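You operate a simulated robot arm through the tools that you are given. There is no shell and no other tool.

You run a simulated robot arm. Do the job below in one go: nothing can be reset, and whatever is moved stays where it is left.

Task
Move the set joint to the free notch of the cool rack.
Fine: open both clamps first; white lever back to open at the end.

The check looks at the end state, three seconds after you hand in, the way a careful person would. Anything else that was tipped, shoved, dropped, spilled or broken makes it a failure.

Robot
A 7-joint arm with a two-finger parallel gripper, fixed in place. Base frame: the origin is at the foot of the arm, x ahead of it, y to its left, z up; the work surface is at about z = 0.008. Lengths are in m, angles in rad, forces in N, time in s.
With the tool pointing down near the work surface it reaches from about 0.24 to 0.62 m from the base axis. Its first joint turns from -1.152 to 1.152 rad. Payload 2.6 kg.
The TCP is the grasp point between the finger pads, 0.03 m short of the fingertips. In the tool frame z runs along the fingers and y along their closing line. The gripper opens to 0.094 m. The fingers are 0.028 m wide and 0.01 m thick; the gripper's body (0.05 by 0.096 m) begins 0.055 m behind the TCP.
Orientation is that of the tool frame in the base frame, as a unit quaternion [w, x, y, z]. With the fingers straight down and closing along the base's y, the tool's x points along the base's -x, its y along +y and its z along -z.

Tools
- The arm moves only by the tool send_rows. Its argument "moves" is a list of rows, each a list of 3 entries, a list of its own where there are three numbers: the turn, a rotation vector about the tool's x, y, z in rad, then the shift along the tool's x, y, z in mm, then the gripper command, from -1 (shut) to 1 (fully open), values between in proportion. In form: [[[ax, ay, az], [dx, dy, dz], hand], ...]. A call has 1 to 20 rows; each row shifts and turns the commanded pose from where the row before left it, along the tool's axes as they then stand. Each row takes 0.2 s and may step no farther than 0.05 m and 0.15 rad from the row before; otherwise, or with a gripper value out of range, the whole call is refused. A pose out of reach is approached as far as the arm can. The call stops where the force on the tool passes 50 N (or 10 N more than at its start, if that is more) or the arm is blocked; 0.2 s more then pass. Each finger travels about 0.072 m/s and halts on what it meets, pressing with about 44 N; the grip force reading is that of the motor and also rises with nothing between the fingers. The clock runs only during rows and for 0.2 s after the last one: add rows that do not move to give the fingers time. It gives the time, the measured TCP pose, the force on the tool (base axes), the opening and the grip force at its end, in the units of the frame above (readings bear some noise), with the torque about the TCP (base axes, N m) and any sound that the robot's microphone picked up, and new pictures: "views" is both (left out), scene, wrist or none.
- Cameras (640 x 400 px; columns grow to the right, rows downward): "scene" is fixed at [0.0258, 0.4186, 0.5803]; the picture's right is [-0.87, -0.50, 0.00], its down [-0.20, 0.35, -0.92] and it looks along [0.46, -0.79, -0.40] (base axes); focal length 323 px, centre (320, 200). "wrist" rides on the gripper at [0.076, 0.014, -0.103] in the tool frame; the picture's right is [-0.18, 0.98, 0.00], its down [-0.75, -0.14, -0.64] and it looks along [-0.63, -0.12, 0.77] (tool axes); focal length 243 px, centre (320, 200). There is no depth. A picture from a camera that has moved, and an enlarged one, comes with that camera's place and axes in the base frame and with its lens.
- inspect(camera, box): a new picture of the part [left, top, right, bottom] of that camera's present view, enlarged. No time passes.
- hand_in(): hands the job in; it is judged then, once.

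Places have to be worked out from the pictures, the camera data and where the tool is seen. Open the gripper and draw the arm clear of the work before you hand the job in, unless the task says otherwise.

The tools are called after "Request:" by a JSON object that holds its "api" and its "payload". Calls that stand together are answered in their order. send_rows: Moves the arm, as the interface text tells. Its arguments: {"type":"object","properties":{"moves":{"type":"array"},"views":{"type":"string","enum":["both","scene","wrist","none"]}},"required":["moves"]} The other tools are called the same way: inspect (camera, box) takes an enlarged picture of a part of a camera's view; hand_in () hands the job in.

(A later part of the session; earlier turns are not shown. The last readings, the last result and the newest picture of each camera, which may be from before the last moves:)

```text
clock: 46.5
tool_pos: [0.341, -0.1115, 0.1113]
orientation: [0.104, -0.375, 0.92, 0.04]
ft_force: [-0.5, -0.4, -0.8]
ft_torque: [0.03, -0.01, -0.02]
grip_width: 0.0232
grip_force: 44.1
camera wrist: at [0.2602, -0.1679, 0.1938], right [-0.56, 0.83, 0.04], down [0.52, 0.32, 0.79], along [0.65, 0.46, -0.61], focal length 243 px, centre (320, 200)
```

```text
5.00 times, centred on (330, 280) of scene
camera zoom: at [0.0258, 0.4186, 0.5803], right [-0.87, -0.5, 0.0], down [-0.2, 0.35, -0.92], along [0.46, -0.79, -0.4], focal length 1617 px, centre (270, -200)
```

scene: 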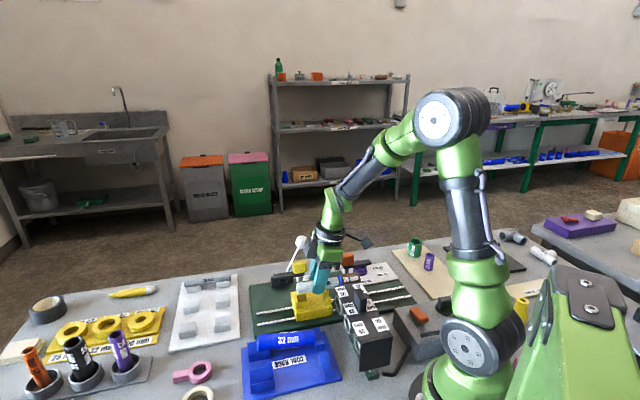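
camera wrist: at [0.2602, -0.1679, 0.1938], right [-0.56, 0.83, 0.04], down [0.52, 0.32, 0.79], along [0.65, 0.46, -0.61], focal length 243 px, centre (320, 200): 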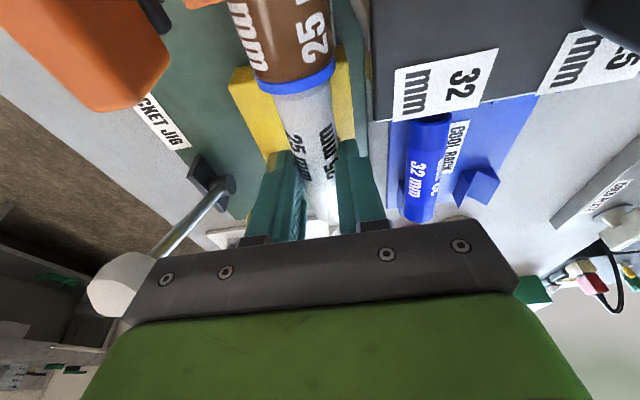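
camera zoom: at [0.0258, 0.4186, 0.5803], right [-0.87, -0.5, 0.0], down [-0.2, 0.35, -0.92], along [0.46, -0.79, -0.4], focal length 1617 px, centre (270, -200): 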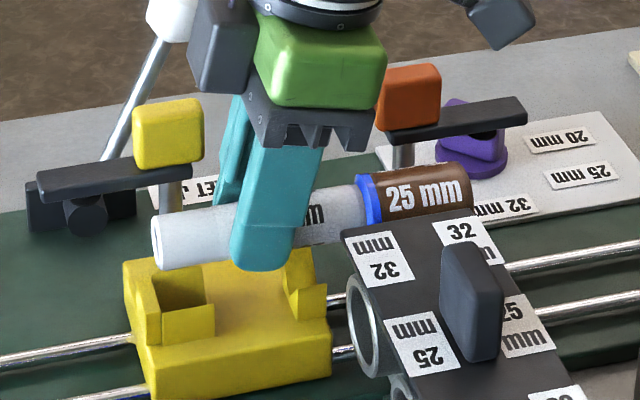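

The whole joint came out cleanly and hangs level. I raise it well above everything and carry it over toward the free notch.

Request:
{"api": "send_rows", "payload": {"moves": [[[0, 0, 0], [-7.6, 0, -34.2], -1], [[0, 0, 0], [-7.6, 0, -34.2], -1], [[0, 0, 0], [-7.6, 0, -34.2], -1], [[0, 0, 0], [-7.6, 0, -34.2], -1], [[0, 0, 0], [-21.5, 33.2, 4.8], -1], [[0, 0, 0], [-21.5, 33.2, 4.8], -1], [[0, 0, 0], [-21.5, 33.2, 4.8], -1], [[0, 0, 0], [-21.5, 33.2, 4.8], -1], [[0, 0, 0], [-21.5, 33.2, 4.8], -1], [[0, 0, 0], [0, 0, 0], -1], [[0, 0, 0], [0, 0, 0], -1]]}}

Request:
{"api": "inspect", "payload": {"camera": "wrist", "box": [200, 0, 440, 220]}}

Request:
{"api": "inspect", "payload": {"camera": "scene", "box": [200, 220, 400, 400]}}

```text
clock: 48.9
tool_pos: [0.3021, 0.0847, 0.2514]
orientation: [0.104, -0.375, 0.92, 0.039]
ft_force: [0.0, 0.3, -0.2]
ft_torque: [0.01, -0.03, -0.04]
grip_width: 0.0232
grip_force: 44.0
camera wrist: at [0.2224, 0.0285, 0.3346], right [-0.56, 0.83, 0.04], down [0.52, 0.32, 0.79], along [0.65, 0.46, -0.61], focal length 243 px, centre (320, 200)
```

scene: 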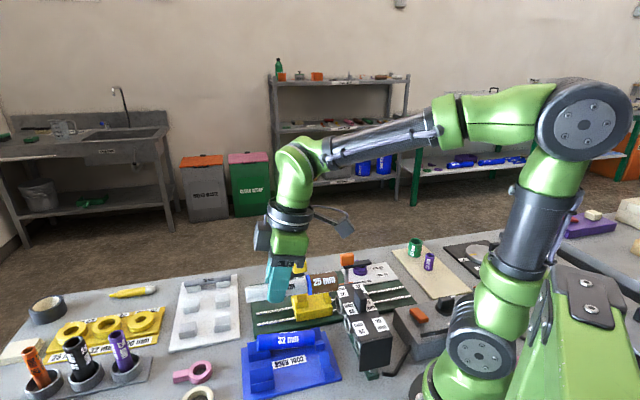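
wrist: 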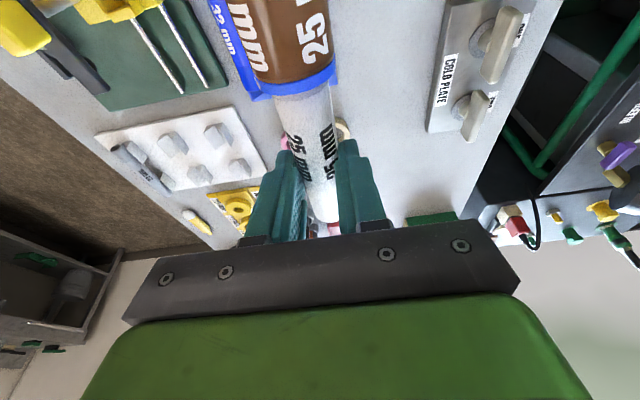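

```text
1.82 times, centred on (320, 110) of wrist
camera zoom: at [0.2224, 0.0285, 0.3346], right [-0.56, 0.83, 0.04], down [0.52, 0.32, 0.79], along [0.65, 0.46, -0.61], focal length 441 px, centre (320, 364)
```

zoom: 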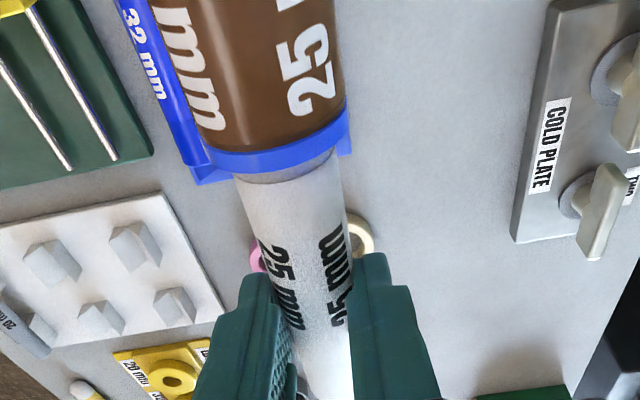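

```text
2.22 times, centred on (300, 310) of scene
camera zoom: at [0.0258, 0.4186, 0.5803], right [-0.87, -0.5, 0.0], down [-0.2, 0.35, -0.92], along [0.46, -0.79, -0.4], focal length 719 px, centre (364, -44)
```

zoom: 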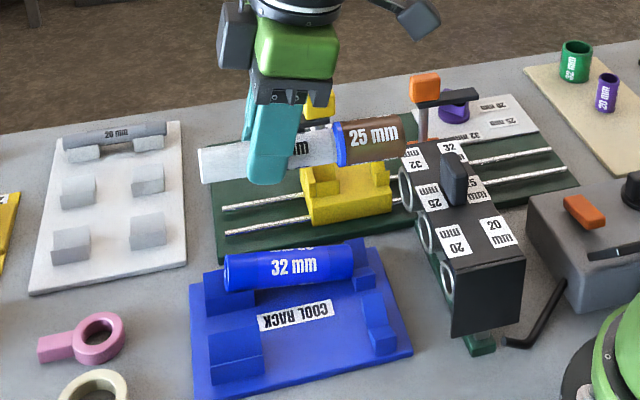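

The joint hides the rack from the wrist camera here, so I shift sideways and back at this height to get an unobstructed look at the free notch and fix its exact position.

Request:
{"api": "send_rows", "payload": {"moves": [[[0, 0, 0], [19.5, -33.3, -4.4], -1], [[0, 0, 0], [19.5, -33.3, -4.4], -1], [[0, 0, 0], [19.5, -33.3, -4.4], -1], [[0, 0, 0], [0, 0, 0], -1], [[0, 0, 0], [0, 0, 0], -1]]}}

Request:
{"api": "inspect", "payload": {"camera": "wrist", "box": [320, 0, 560, 220]}}

```text
clock: 50.1
tool_pos: [0.3272, -0.029, 0.2515]
orientation: [0.105, -0.374, 0.92, 0.04]
ft_force: [0.3, 0.0, 0.1]
ft_torque: [0.01, -0.04, -0.06]
grip_width: 0.0232
grip_force: 44.1
camera wrist: at [0.2488, -0.0855, 0.3344], right [-0.56, 0.83, 0.04], down [0.52, 0.32, 0.79], along [0.65, 0.46, -0.61], focal length 243 px, centre (320, 200)
```

scene: 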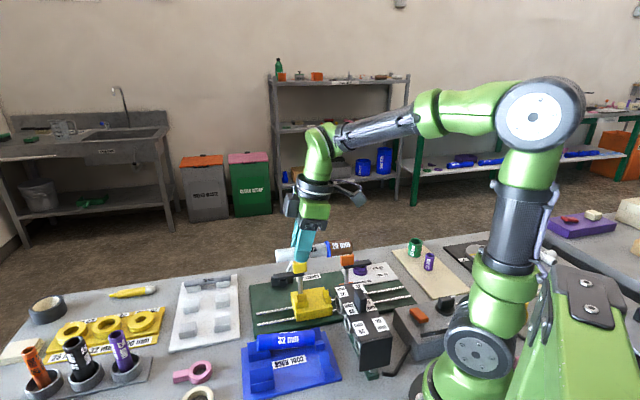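
wrist: 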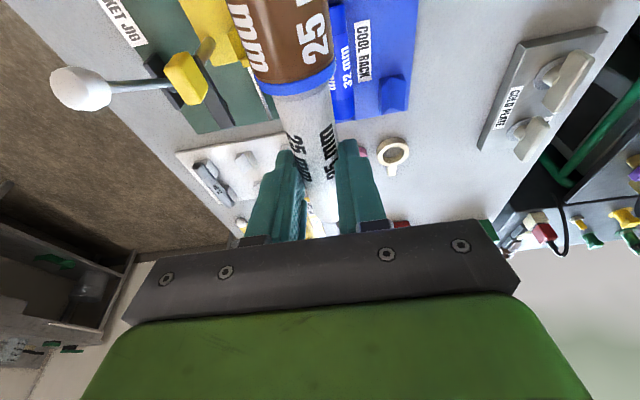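

```text
1.82 times, centred on (440, 110) of wrist
camera zoom: at [0.2488, -0.0855, 0.3344], right [-0.56, 0.83, 0.04], down [0.52, 0.32, 0.79], along [0.65, 0.46, -0.61], focal length 441 px, centre (102, 364)
```

zoom: 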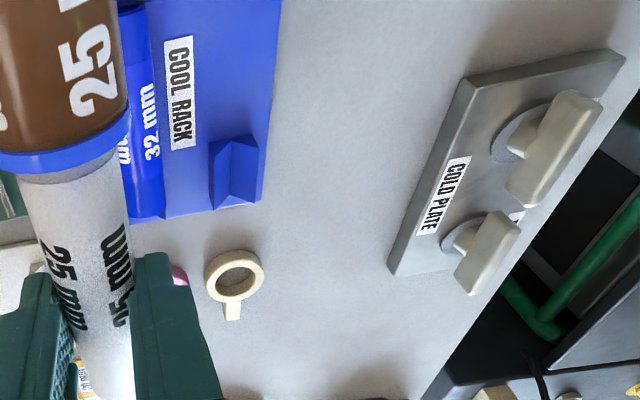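

Request:
{"api": "send_rows", "payload": {"moves": [[[0, 0, 0], [20.9, -8, -28.6], -1], [[0, 0, 0], [20.9, -8, -28.6], -1], [[0, 0, 0], [20.9, -8, -28.6], -1], [[0, 0, 0], [0, 0, 0], -1], [[0, 0, 0], [0, 0, 0], -1]]}}

Request:
{"api": "inspect", "payload": {"camera": "wrist", "box": [320, 0, 480, 140]}}

```text
clock: 51.3
tool_pos: [0.2897, -0.1026, 0.3214]
orientation: [0.104, -0.374, 0.921, 0.04]
ft_force: [-0.1, 0.6, -0.1]
ft_torque: [0.0, -0.02, 0.0]
grip_width: 0.0232
grip_force: 43.5
camera wrist: at [0.2082, -0.159, 0.4046], right [-0.56, 0.83, 0.04], down [0.52, 0.32, 0.79], along [0.65, 0.46, -0.61], focal length 243 px, centre (320, 200)
```

scene: 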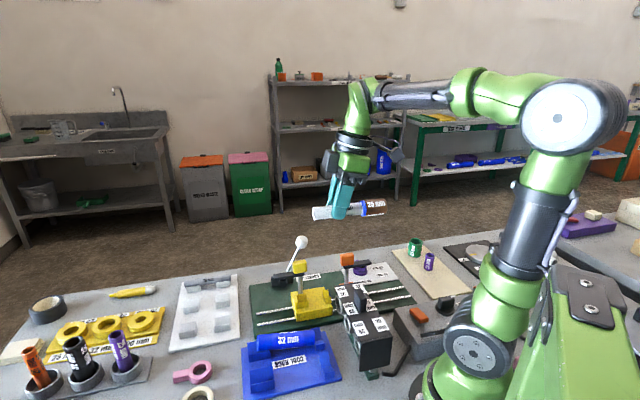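
wrist: 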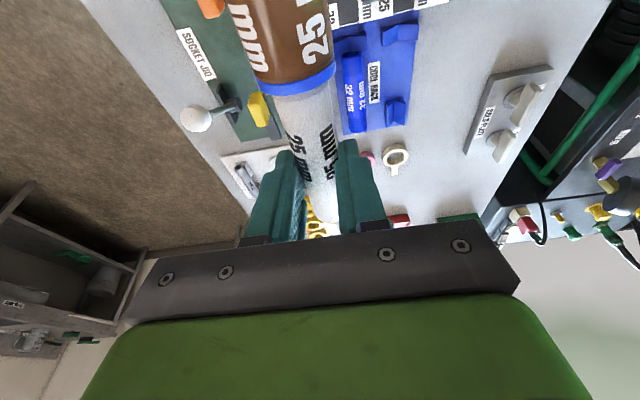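

```text
2.86 times, centred on (400, 70) of wrist
camera zoom: at [0.2082, -0.159, 0.4046], right [-0.56, 0.83, 0.04], down [0.52, 0.32, 0.79], along [0.65, 0.46, -0.61], focal length 693 px, centre (91, 571)
```

zoom: 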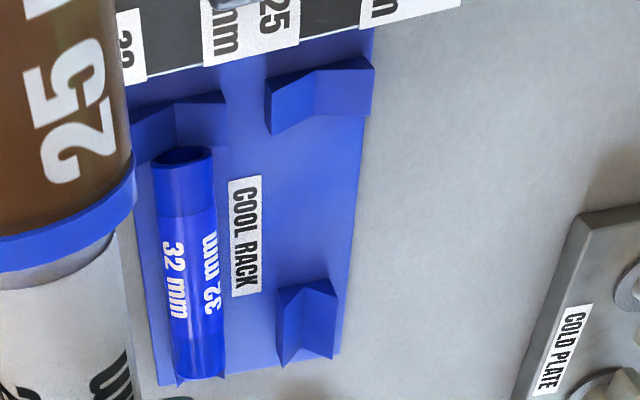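

The rack is now in clear view. I zoom in on the two supports of the free notch.

Request:
{"api": "inspect", "payload": {"camera": "wrist", "box": [375, 10, 425, 60]}}

Request:
{"api": "inspect", "payload": {"camera": "wrist", "box": [375, 85, 425, 135]}}

Request:
{"api": "inspect", "payload": {"camera": "wrist", "box": [330, 10, 390, 140]}}

Request:
{"api": "inspect", "payload": {"camera": "scene", "box": [240, 325, 345, 400]}}

```text
8.00 times, centred on (400, 35) of wrist
camera zoom: at [0.2082, -0.159, 0.4046], right [-0.56, 0.83, 0.04], down [0.52, 0.32, 0.79], along [0.65, 0.46, -0.61], focal length 1941 px, centre (-320, 1520)
```

zoom: 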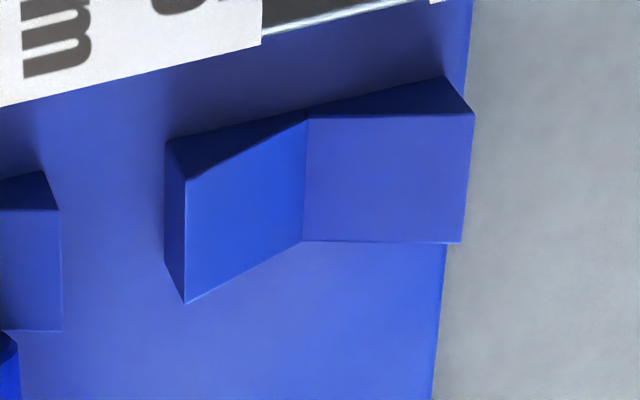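

```text
8.00 times, centred on (400, 110) of wrist
camera zoom: at [0.2082, -0.159, 0.4046], right [-0.56, 0.83, 0.04], down [0.52, 0.32, 0.79], along [0.65, 0.46, -0.61], focal length 1941 px, centre (-320, 920)
```

zoom: 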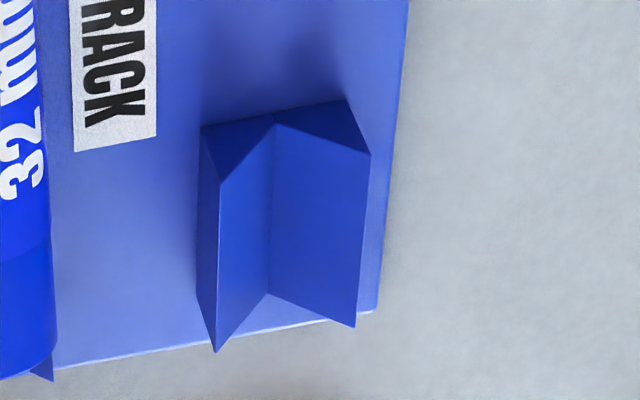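

```text
3.08 times, centred on (360, 75) of wrist
camera zoom: at [0.2082, -0.159, 0.4046], right [-0.56, 0.83, 0.04], down [0.52, 0.32, 0.79], along [0.65, 0.46, -0.61], focal length 746 px, centre (197, 585)
```

zoom: 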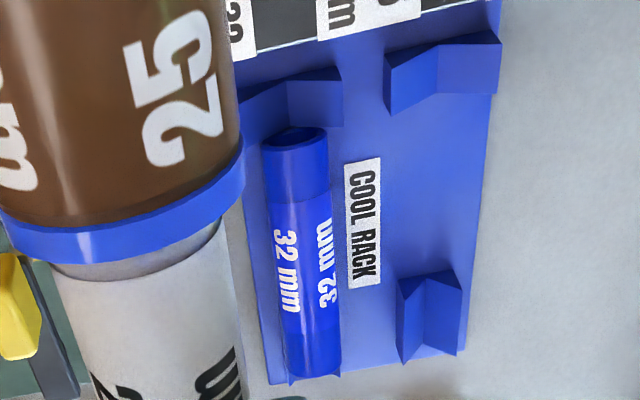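

```text
5.33 times, centred on (292, 362) of scene
camera zoom: at [0.0258, 0.4186, 0.5803], right [-0.87, -0.5, 0.0], down [-0.2, 0.35, -0.92], along [0.46, -0.79, -0.4], focal length 1725 px, centre (467, -667)
```

zoom: 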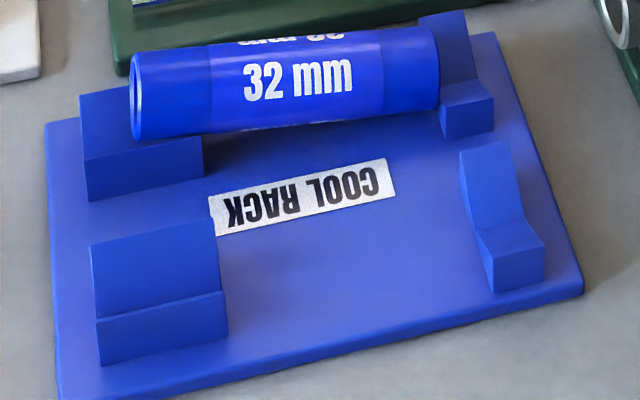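

From the wrist view, both supports of the free notch centre at e2≈0.163 (valley z≈0.018). The wide V spans e1≈0.172–0.190 and the narrow V e1≈0.284–0.327. I move the joint above it, with the tool at e1≈0.255, so the brown socket lands on the wide V and the white pipe on the narrow one.

Request:
{"api": "send_rows", "payload": {"moves": [[[0, 0, 0], [-18.3, 23.6, 28.7], -1], [[0, 0, 0], [-18.3, 23.6, 28.7], -1], [[0, 0, 0], [-18.3, 23.6, 28.7], -1], [[0, 0, 0], [-18.3, 23.6, 28.7], -1], [[0, 0, 0], [-18.3, 23.6, 28.7], -1], [[0, 0, 0], [0, 0, 0], -1], [[0, 0, 0], [0, 0, 0], -1]]}}

Request:
{"api": "inspect", "payload": {"camera": "scene", "box": [230, 270, 380, 400]}}

```text
clock: 52.9
tool_pos: [0.2934, 0.0669, 0.2009]
orientation: [0.105, -0.375, 0.92, 0.039]
ft_force: [0.6, 0.1, -0.2]
ft_torque: [-0.02, -0.03, 0.0]
grip_width: 0.023
grip_force: 44.0
camera wrist: at [0.2135, 0.0104, 0.2843], right [-0.56, 0.83, 0.04], down [0.52, 0.32, 0.79], along [0.65, 0.46, -0.61], focal length 243 px, centre (320, 200)
```

scene: 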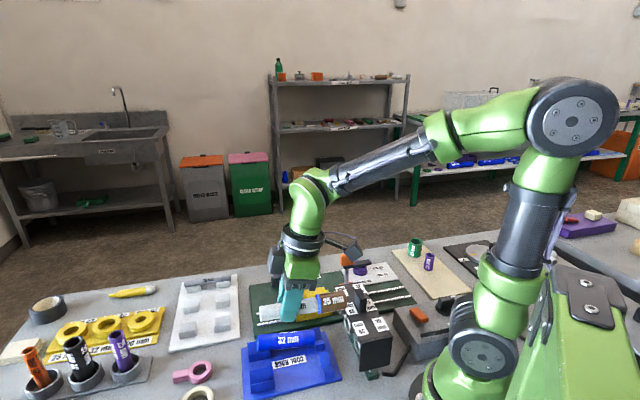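
wrist: 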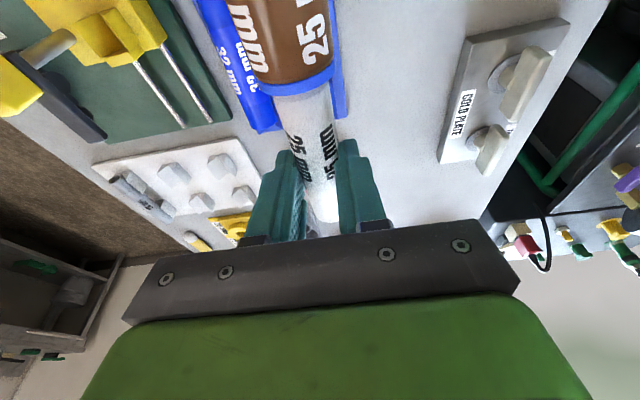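

```text
3.08 times, centred on (305, 335) of scene
camera zoom: at [0.0258, 0.4186, 0.5803], right [-0.87, -0.5, 0.0], down [-0.2, 0.35, -0.92], along [0.46, -0.79, -0.4], focal length 995 px, centre (366, -215)
```

zoom: 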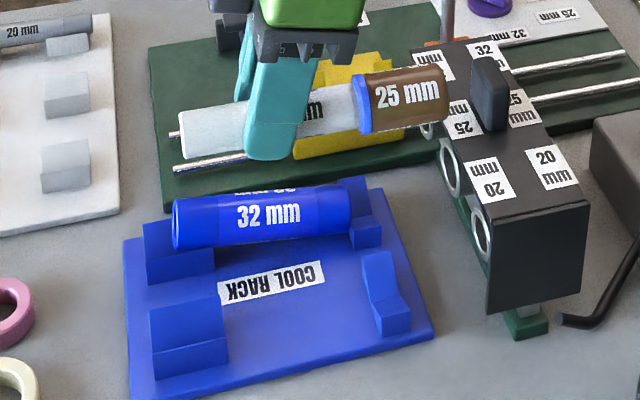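

Both cameras agree along the notch; I shift 4 mm toward +e1 and lower to about 3 cm above the expected seat to check the alignment.

Request:
{"api": "send_rows", "payload": {"moves": [[[0, 0, 0], [6.9, -0.33, 36.4], -1], [[0, 0, 0], [6.9, -0.33, 36.4], -1], [[0, 0, 0], [6.9, -0.33, 36.4], -1], [[0, 0, 0], [0, 0, 0], -1], [[0, 0, 0], [0, 0, 0], -1]]}}

Request:
{"api": "inspect", "payload": {"camera": "scene", "box": [230, 310, 350, 400]}}

Request:
{"api": "inspect", "payload": {"camera": "wrist", "box": [180, 0, 420, 220]}}

```text
clock: 54.1
tool_pos: [0.2969, 0.0685, 0.0903]
orientation: [0.104, -0.375, 0.92, 0.04]
ft_force: [-0.2, -0.2, -0.1]
ft_torque: [0.01, 0.01, 0.04]
grip_width: 0.0232
grip_force: 44.0
camera wrist: at [0.2172, 0.0115, 0.1734], right [-0.56, 0.83, 0.04], down [0.52, 0.32, 0.79], along [0.65, 0.46, -0.61], focal length 243 px, centre (320, 200)
```

scene: 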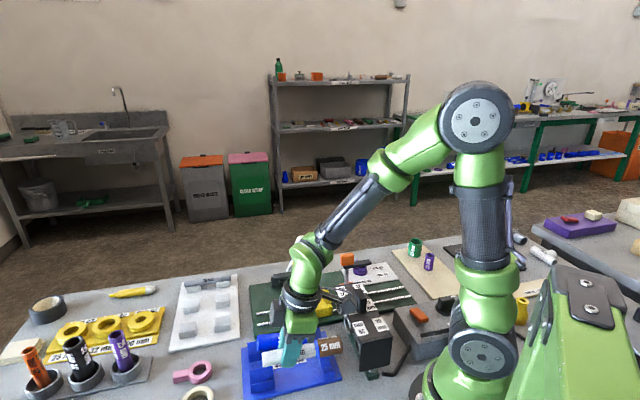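
wrist: 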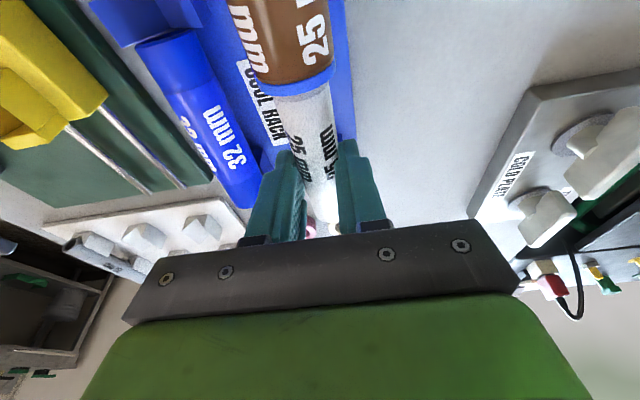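

```text
4.44 times, centred on (290, 355) of scene
camera zoom: at [0.0258, 0.4186, 0.5803], right [-0.87, -0.5, 0.0], down [-0.2, 0.35, -0.92], along [0.46, -0.79, -0.4], focal length 1437 px, centre (453, -489)
```

zoom: 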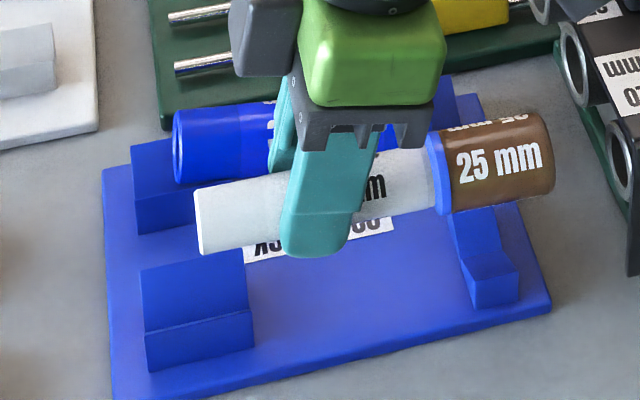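

```text
1.82 times, centred on (300, 110) of wrist
camera zoom: at [0.2172, 0.0115, 0.1734], right [-0.56, 0.83, 0.04], down [0.52, 0.32, 0.79], along [0.65, 0.46, -0.61], focal length 441 px, centre (356, 364)
```

zoom: 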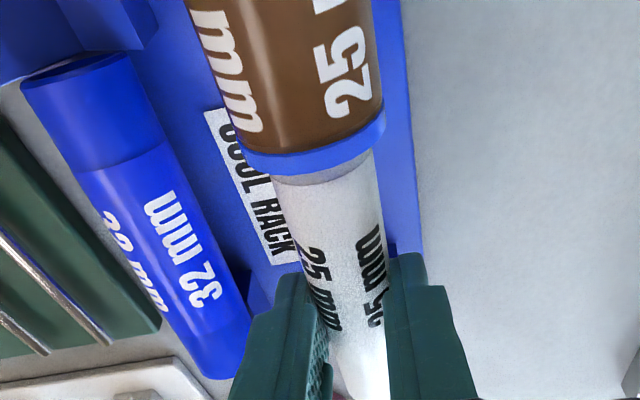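

The ring is clear of the wide V and the white end overlaps the narrow V. The lateral estimates from the two cameras differ by a few mm around my current e2≈0.1615. I lower carefully and use contact forces for the final centring.

Request:
{"api": "send_rows", "payload": {"moves": [[[0, 0, 0], [2.7, -0.05, 12.2], -1], [[0, 0, 0], [2.2, -0.05, 9.8], -1], [[0, 0, 0], [0, 0, 0], -1]]}}

Request:
{"api": "inspect", "payload": {"camera": "scene", "box": [230, 320, 350, 400]}}

```text
clock: 54.9
tool_pos: [0.2979, 0.0684, 0.0669]
orientation: [0.104, -0.374, 0.921, 0.039]
ft_force: [-0.2, -0.4, -0.7]
ft_torque: [0.02, -0.03, -0.03]
grip_width: 0.0228
grip_force: 43.8
camera wrist: at [0.2175, 0.0114, 0.1505], right [-0.56, 0.83, 0.04], down [0.52, 0.32, 0.79], along [0.65, 0.46, -0.61], focal length 243 px, centre (320, 200)
```

scene: 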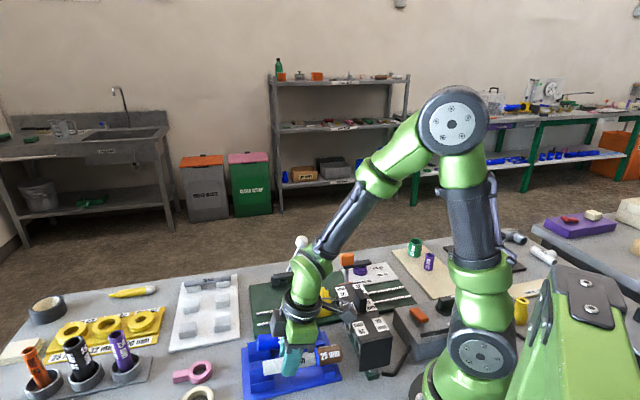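
wrist: 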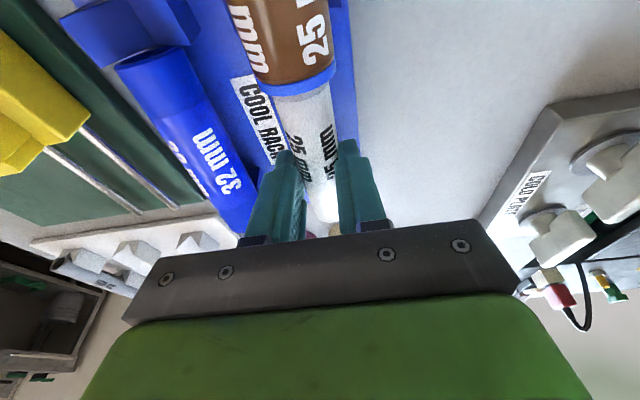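

```text
5.00 times, centred on (290, 360) of scene
camera zoom: at [0.0258, 0.4186, 0.5803], right [-0.87, -0.5, 0.0], down [-0.2, 0.35, -0.92], along [0.46, -0.79, -0.4], focal length 1617 px, centre (470, -600)
```

zoom: 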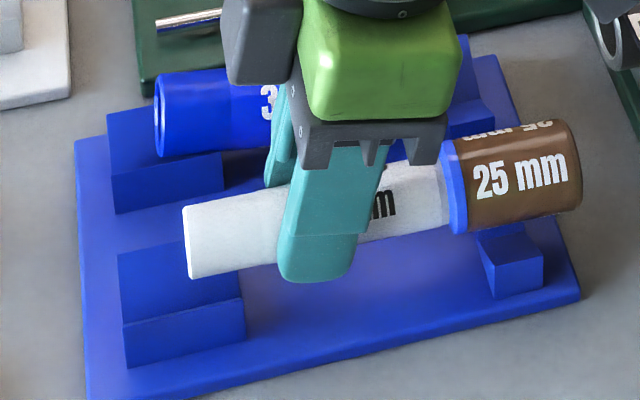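

By the scene image the pipe seems about 5 mm toward the back wall of the V, by the wrist about centred. I creep down in 2 mm steps until contact shows which side touches.

Request:
{"api": "send_rows", "payload": {"moves": [[[0, 0, 0], [0.44, 0, 1.95], -1], [[0, 0, 0], [0.44, 0, 1.95], -1], [[0, 0, 0], [0, 0, 0], -1]], "views": "none"}}

Request:
{"api": "send_rows", "payload": {"moves": [[[0, 0, 0], [0.44, 0, 1.95], -1], [[0, 0, 0], [0, 0, 0], -1]], "views": "none"}}

Request:
{"api": "send_rows", "payload": {"moves": [[[0, 0, 0], [0.44, 0, 1.95], -1], [[0, 0, 0], [0, 0, 0], -1]], "views": "none"}}

```text
clock: 55.7
tool_pos: [0.2974, 0.0668, 0.0649]
orientation: [0.105, -0.375, 0.92, 0.039]
ft_force: [-0.3, -0.6, -0.6]
ft_torque: [-0.03, -0.06, -0.01]
grip_width: 0.0229
grip_force: 43.9
```

```text
clock: 56.3
tool_pos: [0.2972, 0.0695, 0.0622]
orientation: [0.104, -0.374, 0.921, 0.039]
ft_force: [-1.2, 0.5, 0.1]
ft_torque: [0.0, -0.02, 0.0]
grip_width: 0.0233
grip_force: 43.9
```

```text
clock: 56.9
tool_pos: [0.2977, 0.068, 0.0598]
orientation: [0.104, -0.375, 0.921, 0.039]
ft_force: [0.0, 0.6, 0.3]
ft_torque: [0.05, -0.01, 0.02]
grip_width: 0.0232
grip_force: 43.9
```

No contact yet at tool z≈0.060. I look again before continuing.

Request:
{"api": "send_rows", "payload": {"moves": [[[0, 0, 0], [0.33, 0, 1.46], -1], [[0, 0, 0], [0, 0, 0], -1]], "views": "scene"}}

Request:
{"api": "inspect", "payload": {"camera": "scene", "box": [235, 335, 345, 400]}}

```text
clock: 57.5
tool_pos: [0.2975, 0.0682, 0.0578]
orientation: [0.104, -0.374, 0.921, 0.039]
ft_force: [-0.6, 0.0, -1.5]
ft_torque: [0.02, -0.02, 0.02]
grip_width: 0.0234
grip_force: 44.5
```

scene: 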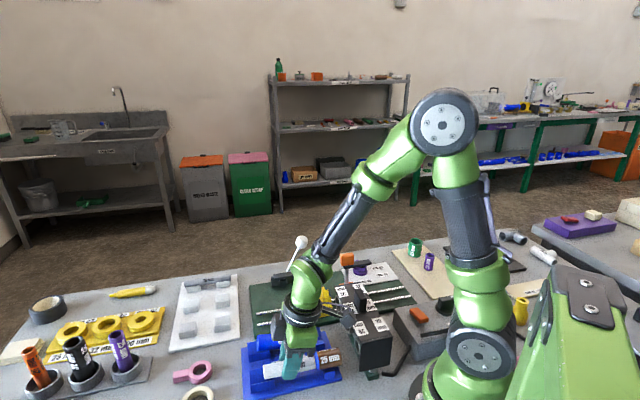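

```text
5.82 times, centred on (290, 368) of scene
camera zoom: at [0.0258, 0.4186, 0.5803], right [-0.87, -0.5, 0.0], down [-0.2, 0.35, -0.92], along [0.46, -0.79, -0.4], focal length 1882 px, centre (494, -774)
```

zoom: 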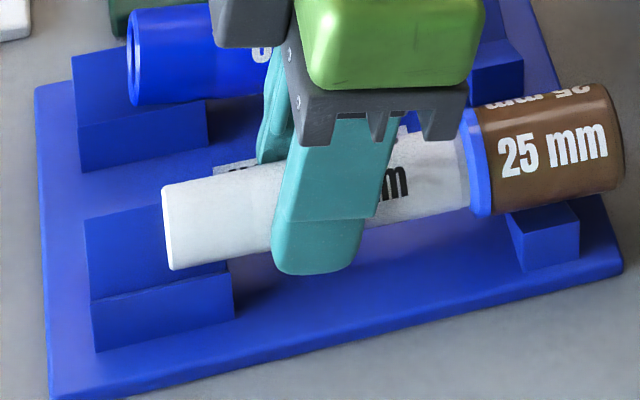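

Request:
{"api": "send_rows", "payload": {"moves": [[[0, 0, 0], [0.33, 0, 1.46], -1], [[0, 0, 0], [0, 0, 0], -1]], "views": "none"}}

Request:
{"api": "send_rows", "payload": {"moves": [[[0, 0, 0], [0.33, 0, 1.46], -1], [[0, 0, 0], [0, 0, 0], -1]], "views": "none"}}

```text
clock: 58.1
tool_pos: [0.2973, 0.0668, 0.0571]
orientation: [0.105, -0.374, 0.92, 0.039]
ft_force: [0.3, 0.0, -1.1]
ft_torque: [0.0, 0.03, 0.0]
grip_width: 0.0229
grip_force: 43.8
```

```text
clock: 58.7
tool_pos: [0.2963, 0.0672, 0.0554]
orientation: [0.105, -0.374, 0.921, 0.04]
ft_force: [-0.1, 0.2, -0.4]
ft_torque: [-0.01, -0.01, -0.01]
grip_width: 0.0231
grip_force: 44.1
```

Request:
{"api": "send_rows", "payload": {"moves": [[[0, 0, 0], [0.33, 0, 1.46], -1], [[0, 0, 0], [0, 0, 0], -1]], "views": "none"}}

Request:
{"api": "send_rows", "payload": {"moves": [[[0, 0, 0], [0.33, 0, 1.46], -1], [[0, 0, 0], [0, 0, 0], -1]], "views": "scene"}}

Request:
{"api": "inspect", "payload": {"camera": "scene", "box": [235, 335, 345, 400]}}

```text
clock: 59.3
tool_pos: [0.2982, 0.068, 0.0539]
orientation: [0.104, -0.375, 0.921, 0.04]
ft_force: [0.0, 0.5, -0.2]
ft_torque: [-0.02, -0.05, 0.0]
grip_width: 0.0231
grip_force: 44.1
```

```text
clock: 59.9
tool_pos: [0.2975, 0.0693, 0.0531]
orientation: [0.106, -0.375, 0.92, 0.039]
ft_force: [-0.4, -2.4, 6.8]
ft_torque: [0.11, -0.14, 0.0]
grip_width: 0.0231
grip_force: 44.0
```

scene: 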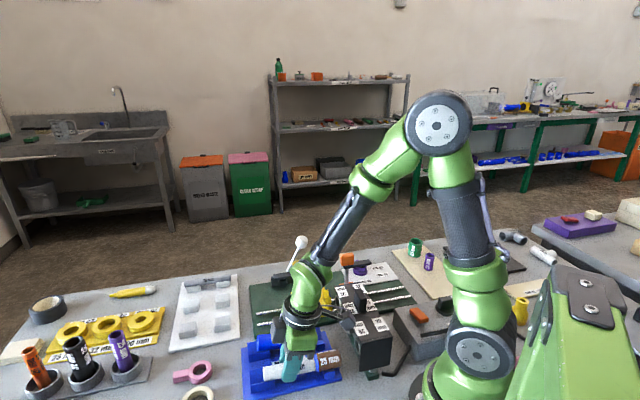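

```text
5.82 times, centred on (290, 368) of scene
camera zoom: at [0.0258, 0.4186, 0.5803], right [-0.87, -0.5, 0.0], down [-0.2, 0.35, -0.92], along [0.46, -0.79, -0.4], focal length 1882 px, centre (494, -774)
```

zoom: 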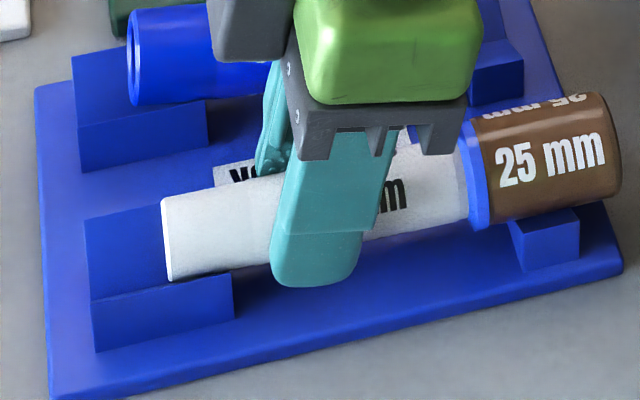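

Contact: +6.8 N upward with almost no sideways force, so the pipe is centred in the V. The torque suggests the white end touches first, so I press down slightly further to see whether the brown end also seats.

Request:
{"api": "send_rows", "payload": {"moves": [[[0, 0, 0], [0.2, 0, 0.9], -1], [[0, 0, 0], [0, 0, 0], -1], [[0, 0, 0], [0, 0, 0], -1]], "views": "wrist"}}

Request:
{"api": "inspect", "payload": {"camera": "scene", "box": [290, 340, 350, 390]}}

```text
clock: 60.7
tool_pos: [0.2975, 0.0686, 0.0521]
orientation: [0.105, -0.375, 0.92, 0.039]
ft_force: [-1.0, -1.8, 20.7]
ft_torque: [0.41, -0.47, 0.1]
grip_width: 0.0228
grip_force: 44.3
camera wrist: at [0.218, 0.0123, 0.1344], right [-0.56, 0.83, 0.03], down [0.52, 0.32, 0.8], along [0.65, 0.46, -0.6], focal length 243 px, centre (320, 200)
```

wrist: 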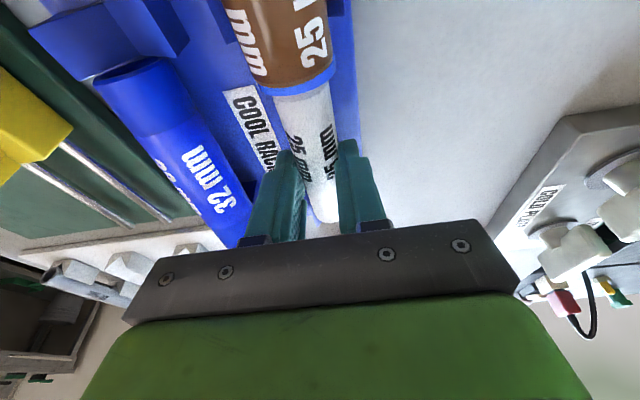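

```text
8.00 times, centred on (320, 365) of scene
camera zoom: at [0.0257, 0.4186, 0.5803], right [-0.87, -0.5, 0.0], down [-0.2, 0.35, -0.92], along [0.46, -0.79, -0.4], focal length 2587 px, centre (320, -1120)
```

zoom: 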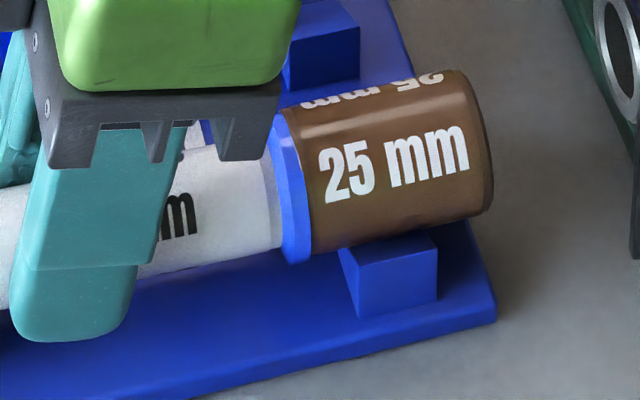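

The load acts about 30 mm toward the white side, so only the narrow V is carrying and the brown end is slightly high. I back off about 1 mm and pitch the hand a little so the brown end goes down onto its V.

Request:
{"api": "send_rows", "payload": {"moves": [[[0, 0, 0], [-0.2, 0, -0.9], -1], [[0, -0.015, 0], [0, 0, 0], -1], [[0, 0, 0], [0, 0, 0], -1]], "views": "none"}}

Request:
{"api": "send_rows", "payload": {"moves": [[[0, -0.015, 0], [0, 0, 0], -1], [[0, 0, 0], [0, 0, 0], -1]], "views": "none"}}

```text
clock: 61.5
tool_pos: [0.297, 0.0687, 0.0516]
orientation: [0.111, -0.374, 0.92, 0.041]
ft_force: [5.7, -4.3, 5.3]
ft_torque: [-0.24, 0.02, 0.08]
grip_width: 0.023
grip_force: 43.9
```

```text
clock: 62.1
tool_pos: [0.2971, 0.0686, 0.0518]
orientation: [0.118, -0.375, 0.918, 0.044]
ft_force: [1.6, -6.3, 10.5]
ft_torque: [-0.72, 0.58, 0.36]
grip_width: 0.023
grip_force: 44.0
```

Now the brown end carries too. I relax the pitch a touch so both supports share the load, then open the fingers moderately to release the joint.

Request:
{"api": "send_rows", "payload": {"moves": [[[0, 0.008, 0], [0, 0, 0], -1], [[0, 0, 0], [0, 0, 0], -0.4], [[0, 0, 0], [0, 0, 0], -0.3], [[0, 0, 0], [0, 0, 0], -0.1], [[0, 0, 0], [0, 0, 0], -0.1], [[0, 0, 0], [0, 0, 0], -0.1]]}}

Request:
{"api": "inspect", "payload": {"camera": "scene", "box": [235, 325, 345, 400]}}

Request:
{"api": "inspect", "payload": {"camera": "wrist", "box": [180, 0, 420, 230]}}

```text
clock: 63.5
tool_pos: [0.2979, 0.0678, 0.0531]
orientation: [0.115, -0.375, 0.919, 0.044]
ft_force: [-0.3, 0.0, -0.2]
ft_torque: [0.02, 0.01, -0.01]
grip_width: 0.0425
grip_force: 0.0
camera wrist: at [0.2162, 0.0107, 0.133], right [-0.56, 0.83, 0.04], down [0.51, 0.3, 0.81], along [0.66, 0.47, -0.59], focal length 243 px, centre (320, 200)
```

scene: 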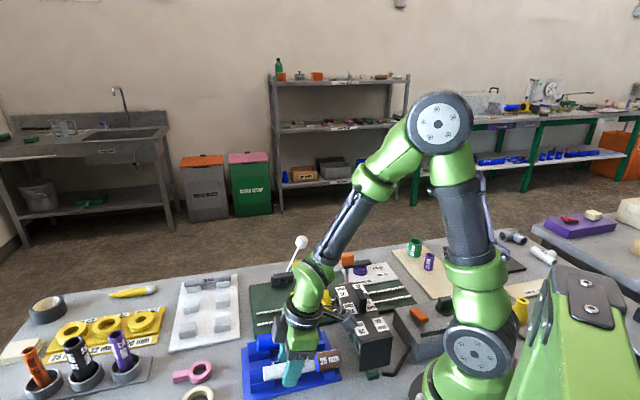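
wrist: 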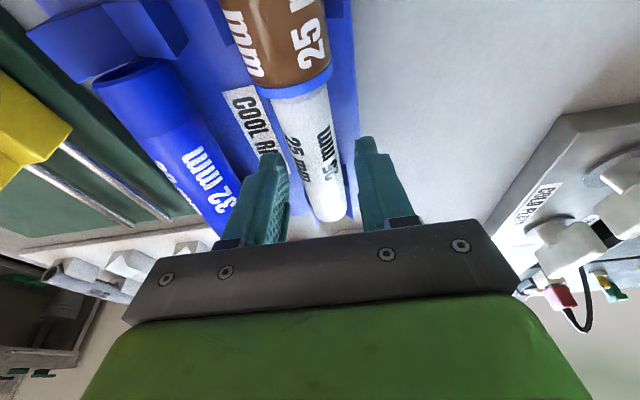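

```text
5.33 times, centred on (290, 362) of scene
camera zoom: at [0.0258, 0.4186, 0.5803], right [-0.87, -0.5, 0.0], down [-0.2, 0.35, -0.92], along [0.46, -0.79, -0.4], focal length 1725 px, centre (480, -667)
```

zoom: 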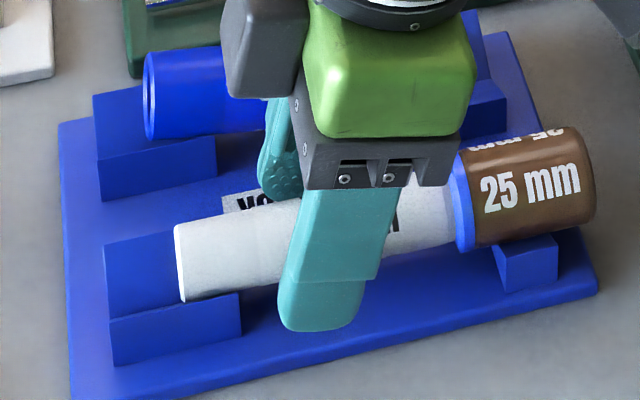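

```text
1.74 times, centred on (300, 115) of wrist
camera zoom: at [0.2162, 0.0107, 0.133], right [-0.56, 0.83, 0.04], down [0.51, 0.3, 0.81], along [0.66, 0.47, -0.59], focal length 422 px, centre (355, 348)
```

zoom: 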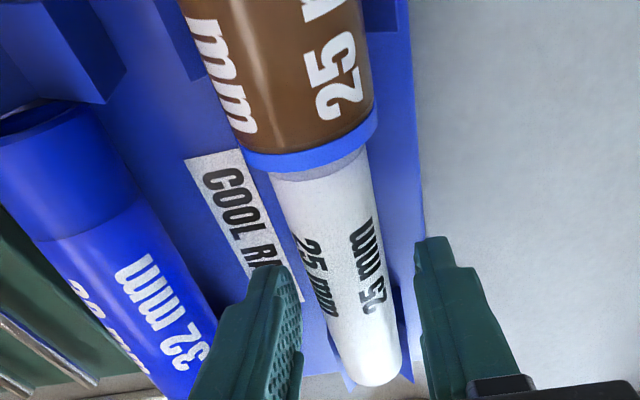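

The joint rests in the notch and both fingers are clear of it. I lift straight up and then inspect the placement.

Request:
{"api": "send_rows", "payload": {"moves": [[[0, 0, 0], [-3.6, 0, -14.5], -0.1], [[0, 0, 0], [-7.2, 0, -29.1], -0.1], [[0, 0, 0], [-9.6, 0, -38.8], -0.1], [[0, 0, 0], [-9.6, 0, -38.8], -0.1], [[0, 0, 0], [-9.6, 0, -38.8], -0.1], [[0, 0, 0], [0, 0, 0], -0.1]]}}

Request:
{"api": "inspect", "payload": {"camera": "scene", "box": [235, 325, 345, 400]}}

Request:
{"api": "inspect", "payload": {"camera": "wrist", "box": [200, 0, 420, 200]}}

```text
clock: 64.9
tool_pos: [0.2967, 0.0678, 0.2172]
orientation: [0.114, -0.374, 0.919, 0.044]
ft_force: [-0.6, 0.3, 0.1]
ft_torque: [0.04, -0.01, 0.01]
grip_width: 0.0424
grip_force: 0.1
camera wrist: at [0.2152, 0.0108, 0.298], right [-0.56, 0.83, 0.04], down [0.51, 0.3, 0.81], along [0.66, 0.47, -0.59], focal length 243 px, centre (320, 200)
```

scene: 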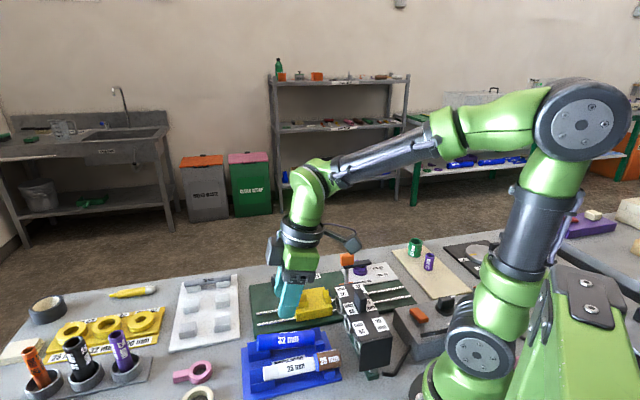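
wrist: 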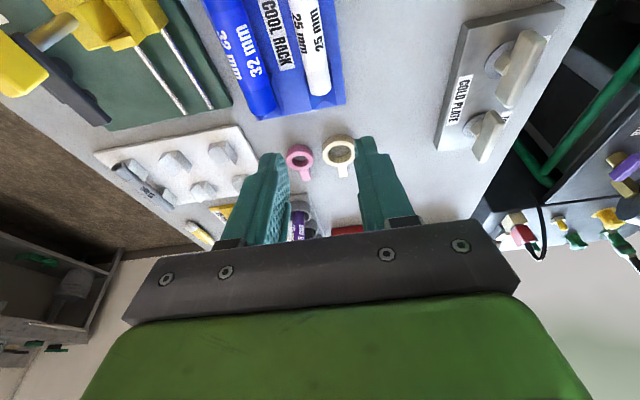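

```text
5.33 times, centred on (290, 362) of scene
camera zoom: at [0.0258, 0.4186, 0.5803], right [-0.87, -0.5, 0.0], down [-0.2, 0.35, -0.92], along [0.46, -0.79, -0.4], focal length 1725 px, centre (480, -667)
```

zoom: 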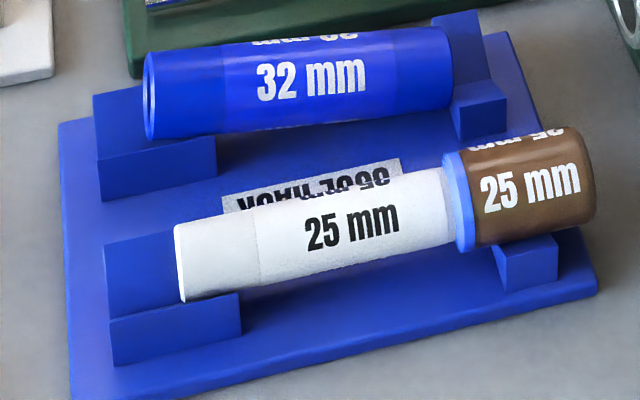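

```text
2.00 times, centred on (310, 100) of wrist
camera zoom: at [0.2152, 0.0108, 0.298], right [-0.56, 0.83, 0.04], down [0.51, 0.3, 0.81], along [0.66, 0.47, -0.59], focal length 485 px, centre (340, 400)
```

zoom: 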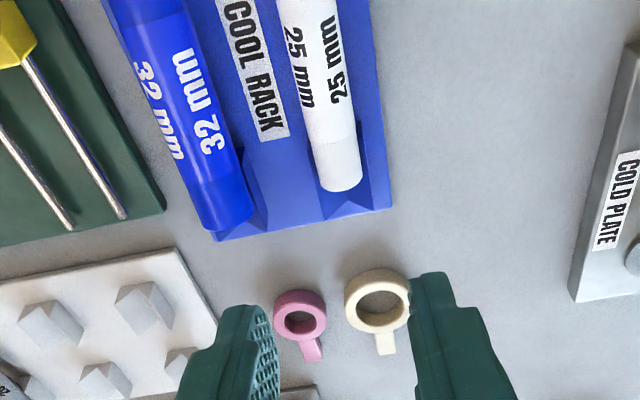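

The joint sits properly in the free notch, brown on the wide V and white on the narrow V. Now for the lever: I bring the hand back to vertical, raise it, turn to +45° and travel toward the white ball at about (0.43, -0.181, 0.144).

Request:
{"api": "send_rows", "payload": {"moves": [[[0, 0.121, 0], [0, 0, 0], 0], [[0, 0.121, 0], [0, 0, 0], 0], [[0, 0, 0], [0, 0, -45], 0], [[0, 0, 0.1417], [0, 0, 0], 0], [[0, 0, 0.1417], [0, 0, 0], 0], [[0, 0, 0.1417], [0, 0, 0], 0], [[0, 0, 0.1417], [0, 0, 0], 0], [[0, 0, 0.1417], [0, 0, 0], 0], [[0, 0, 0.1417], [0, 0, 0], 0], [[0, 0, 0.1417], [0, 0, 0], 0], [[0, 0, 0.1417], [0, 0, 0], 0], [[0, 0, 0.1417], [0, 0, 0], 0], [[0, 0, 0.1417], [0, 0, 0], 0], [[0, 0, 0.1417], [0, 0, 0], 0], [[0, 0, 0], [0, 0, 0], 0]], "views": "wrist"}}

```text
clock: 68.1
tool_pos: [0.2963, 0.0686, 0.2623]
orientation: [0.002, 0.384, 0.923, 0.001]
ft_force: [-0.2, 0.0, 0.7]
ft_torque: [-0.01, 0.0, -0.03]
grip_width: 0.0471
grip_force: 0.1
camera wrist: at [0.2517, 0.1337, 0.3637], right [0.83, 0.56, 0.0], down [0.43, -0.63, 0.65], along [0.37, -0.53, -0.76], focal length 243 px, centre (320, 200)
```

wrist: 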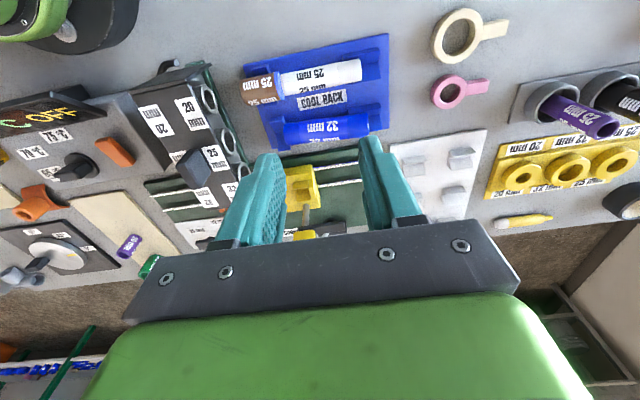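

Request:
{"api": "inspect", "payload": {"camera": "wrist", "box": [0, 80, 140, 260]}}

Request:
{"api": "inspect", "payload": {"camera": "wrist", "box": [220, 20, 400, 160]}}

```text
2.22 times, centred on (70, 170) of wrist
camera zoom: at [0.2517, 0.1337, 0.3637], right [0.83, 0.56, 0.0], down [0.43, -0.63, 0.65], along [0.37, -0.53, -0.76], focal length 539 px, centre (876, 267)
```

zoom: 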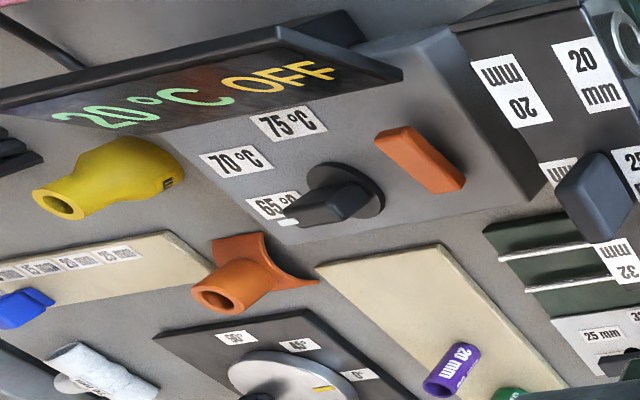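

```text
2.86 times, centred on (310, 90) of wrist
camera zoom: at [0.2517, 0.1337, 0.3637], right [0.83, 0.56, 0.0], down [0.43, -0.63, 0.65], along [0.37, -0.53, -0.76], focal length 693 px, centre (349, 514)
```

zoom: 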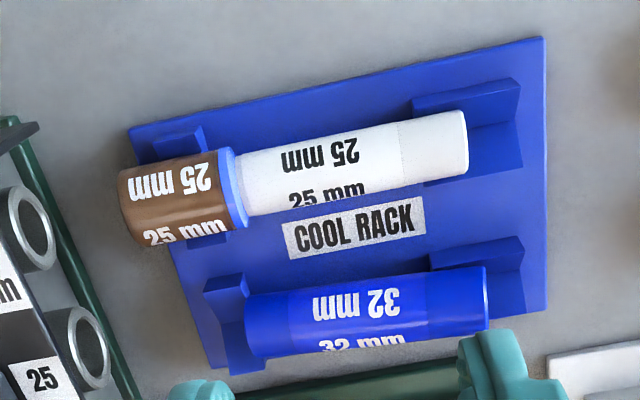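

The joint looks well seated from this side too. I travel over to above the lever ball.

Request:
{"api": "send_rows", "payload": {"moves": [[[0, 0, 0], [-45, -13.7, 0], 0], [[0, 0, 0], [-45, -13.7, 0], 0], [[0, 0, 0], [-45, -13.7, 0], 0], [[0, 0, 0], [-45, -13.7, 0], 0], [[0, 0, 0], [-45, -13.7, 0], 0], [[0, 0, 0], [-45, -13.7, 0], 0], [[0, 0, 0], [0, 0, 0], 0]]}}

Request:
{"api": "inspect", "payload": {"camera": "wrist", "box": [200, 0, 440, 220]}}

Request:
{"api": "inspect", "payload": {"camera": "scene", "box": [250, 220, 370, 320]}}

```text
clock: 69.7
tool_pos: [0.4282, -0.1809, 0.2625]
orientation: [0.003, 0.383, 0.924, 0.001]
ft_force: [-0.5, 0.3, 0.3]
ft_torque: [0.0, 0.0, -0.02]
grip_width: 0.047
grip_force: 0.0
camera wrist: at [0.3835, -0.1157, 0.3656], right [0.83, 0.56, 0.0], down [0.43, -0.63, 0.65], along [0.37, -0.53, -0.76], focal length 243 px, centre (320, 200)
```

scene: 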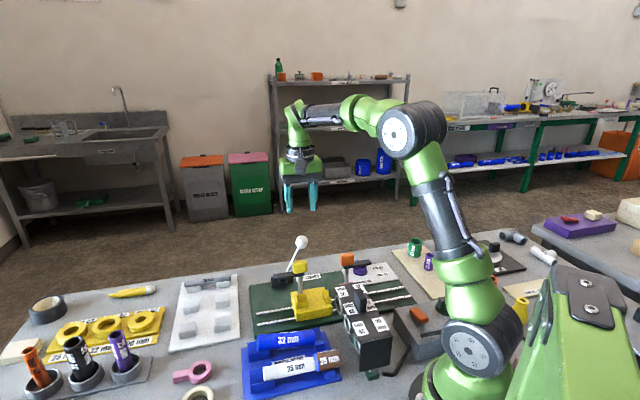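
wrist: 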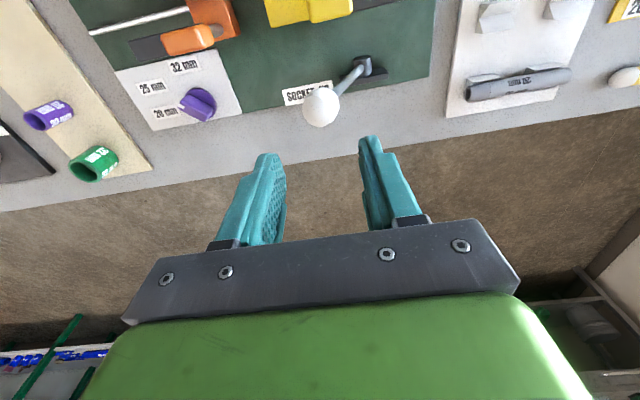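

```text
1.82 times, centred on (320, 110) of wrist
camera zoom: at [0.3835, -0.1157, 0.3656], right [0.83, 0.56, 0.0], down [0.43, -0.63, 0.65], along [0.37, -0.53, -0.76], focal length 441 px, centre (320, 364)
```

zoom: 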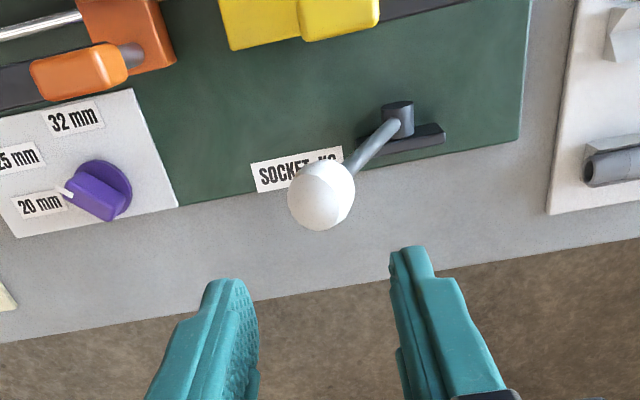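

```text
4.00 times, centred on (310, 270) of scene
camera zoom: at [0.0258, 0.4186, 0.5803], right [-0.87, -0.5, 0.0], down [-0.2, 0.35, -0.92], along [0.46, -0.79, -0.4], focal length 1294 px, centre (360, -80)
```

zoom: 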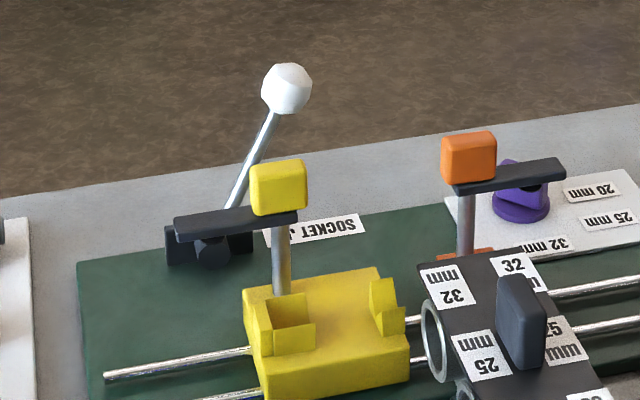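

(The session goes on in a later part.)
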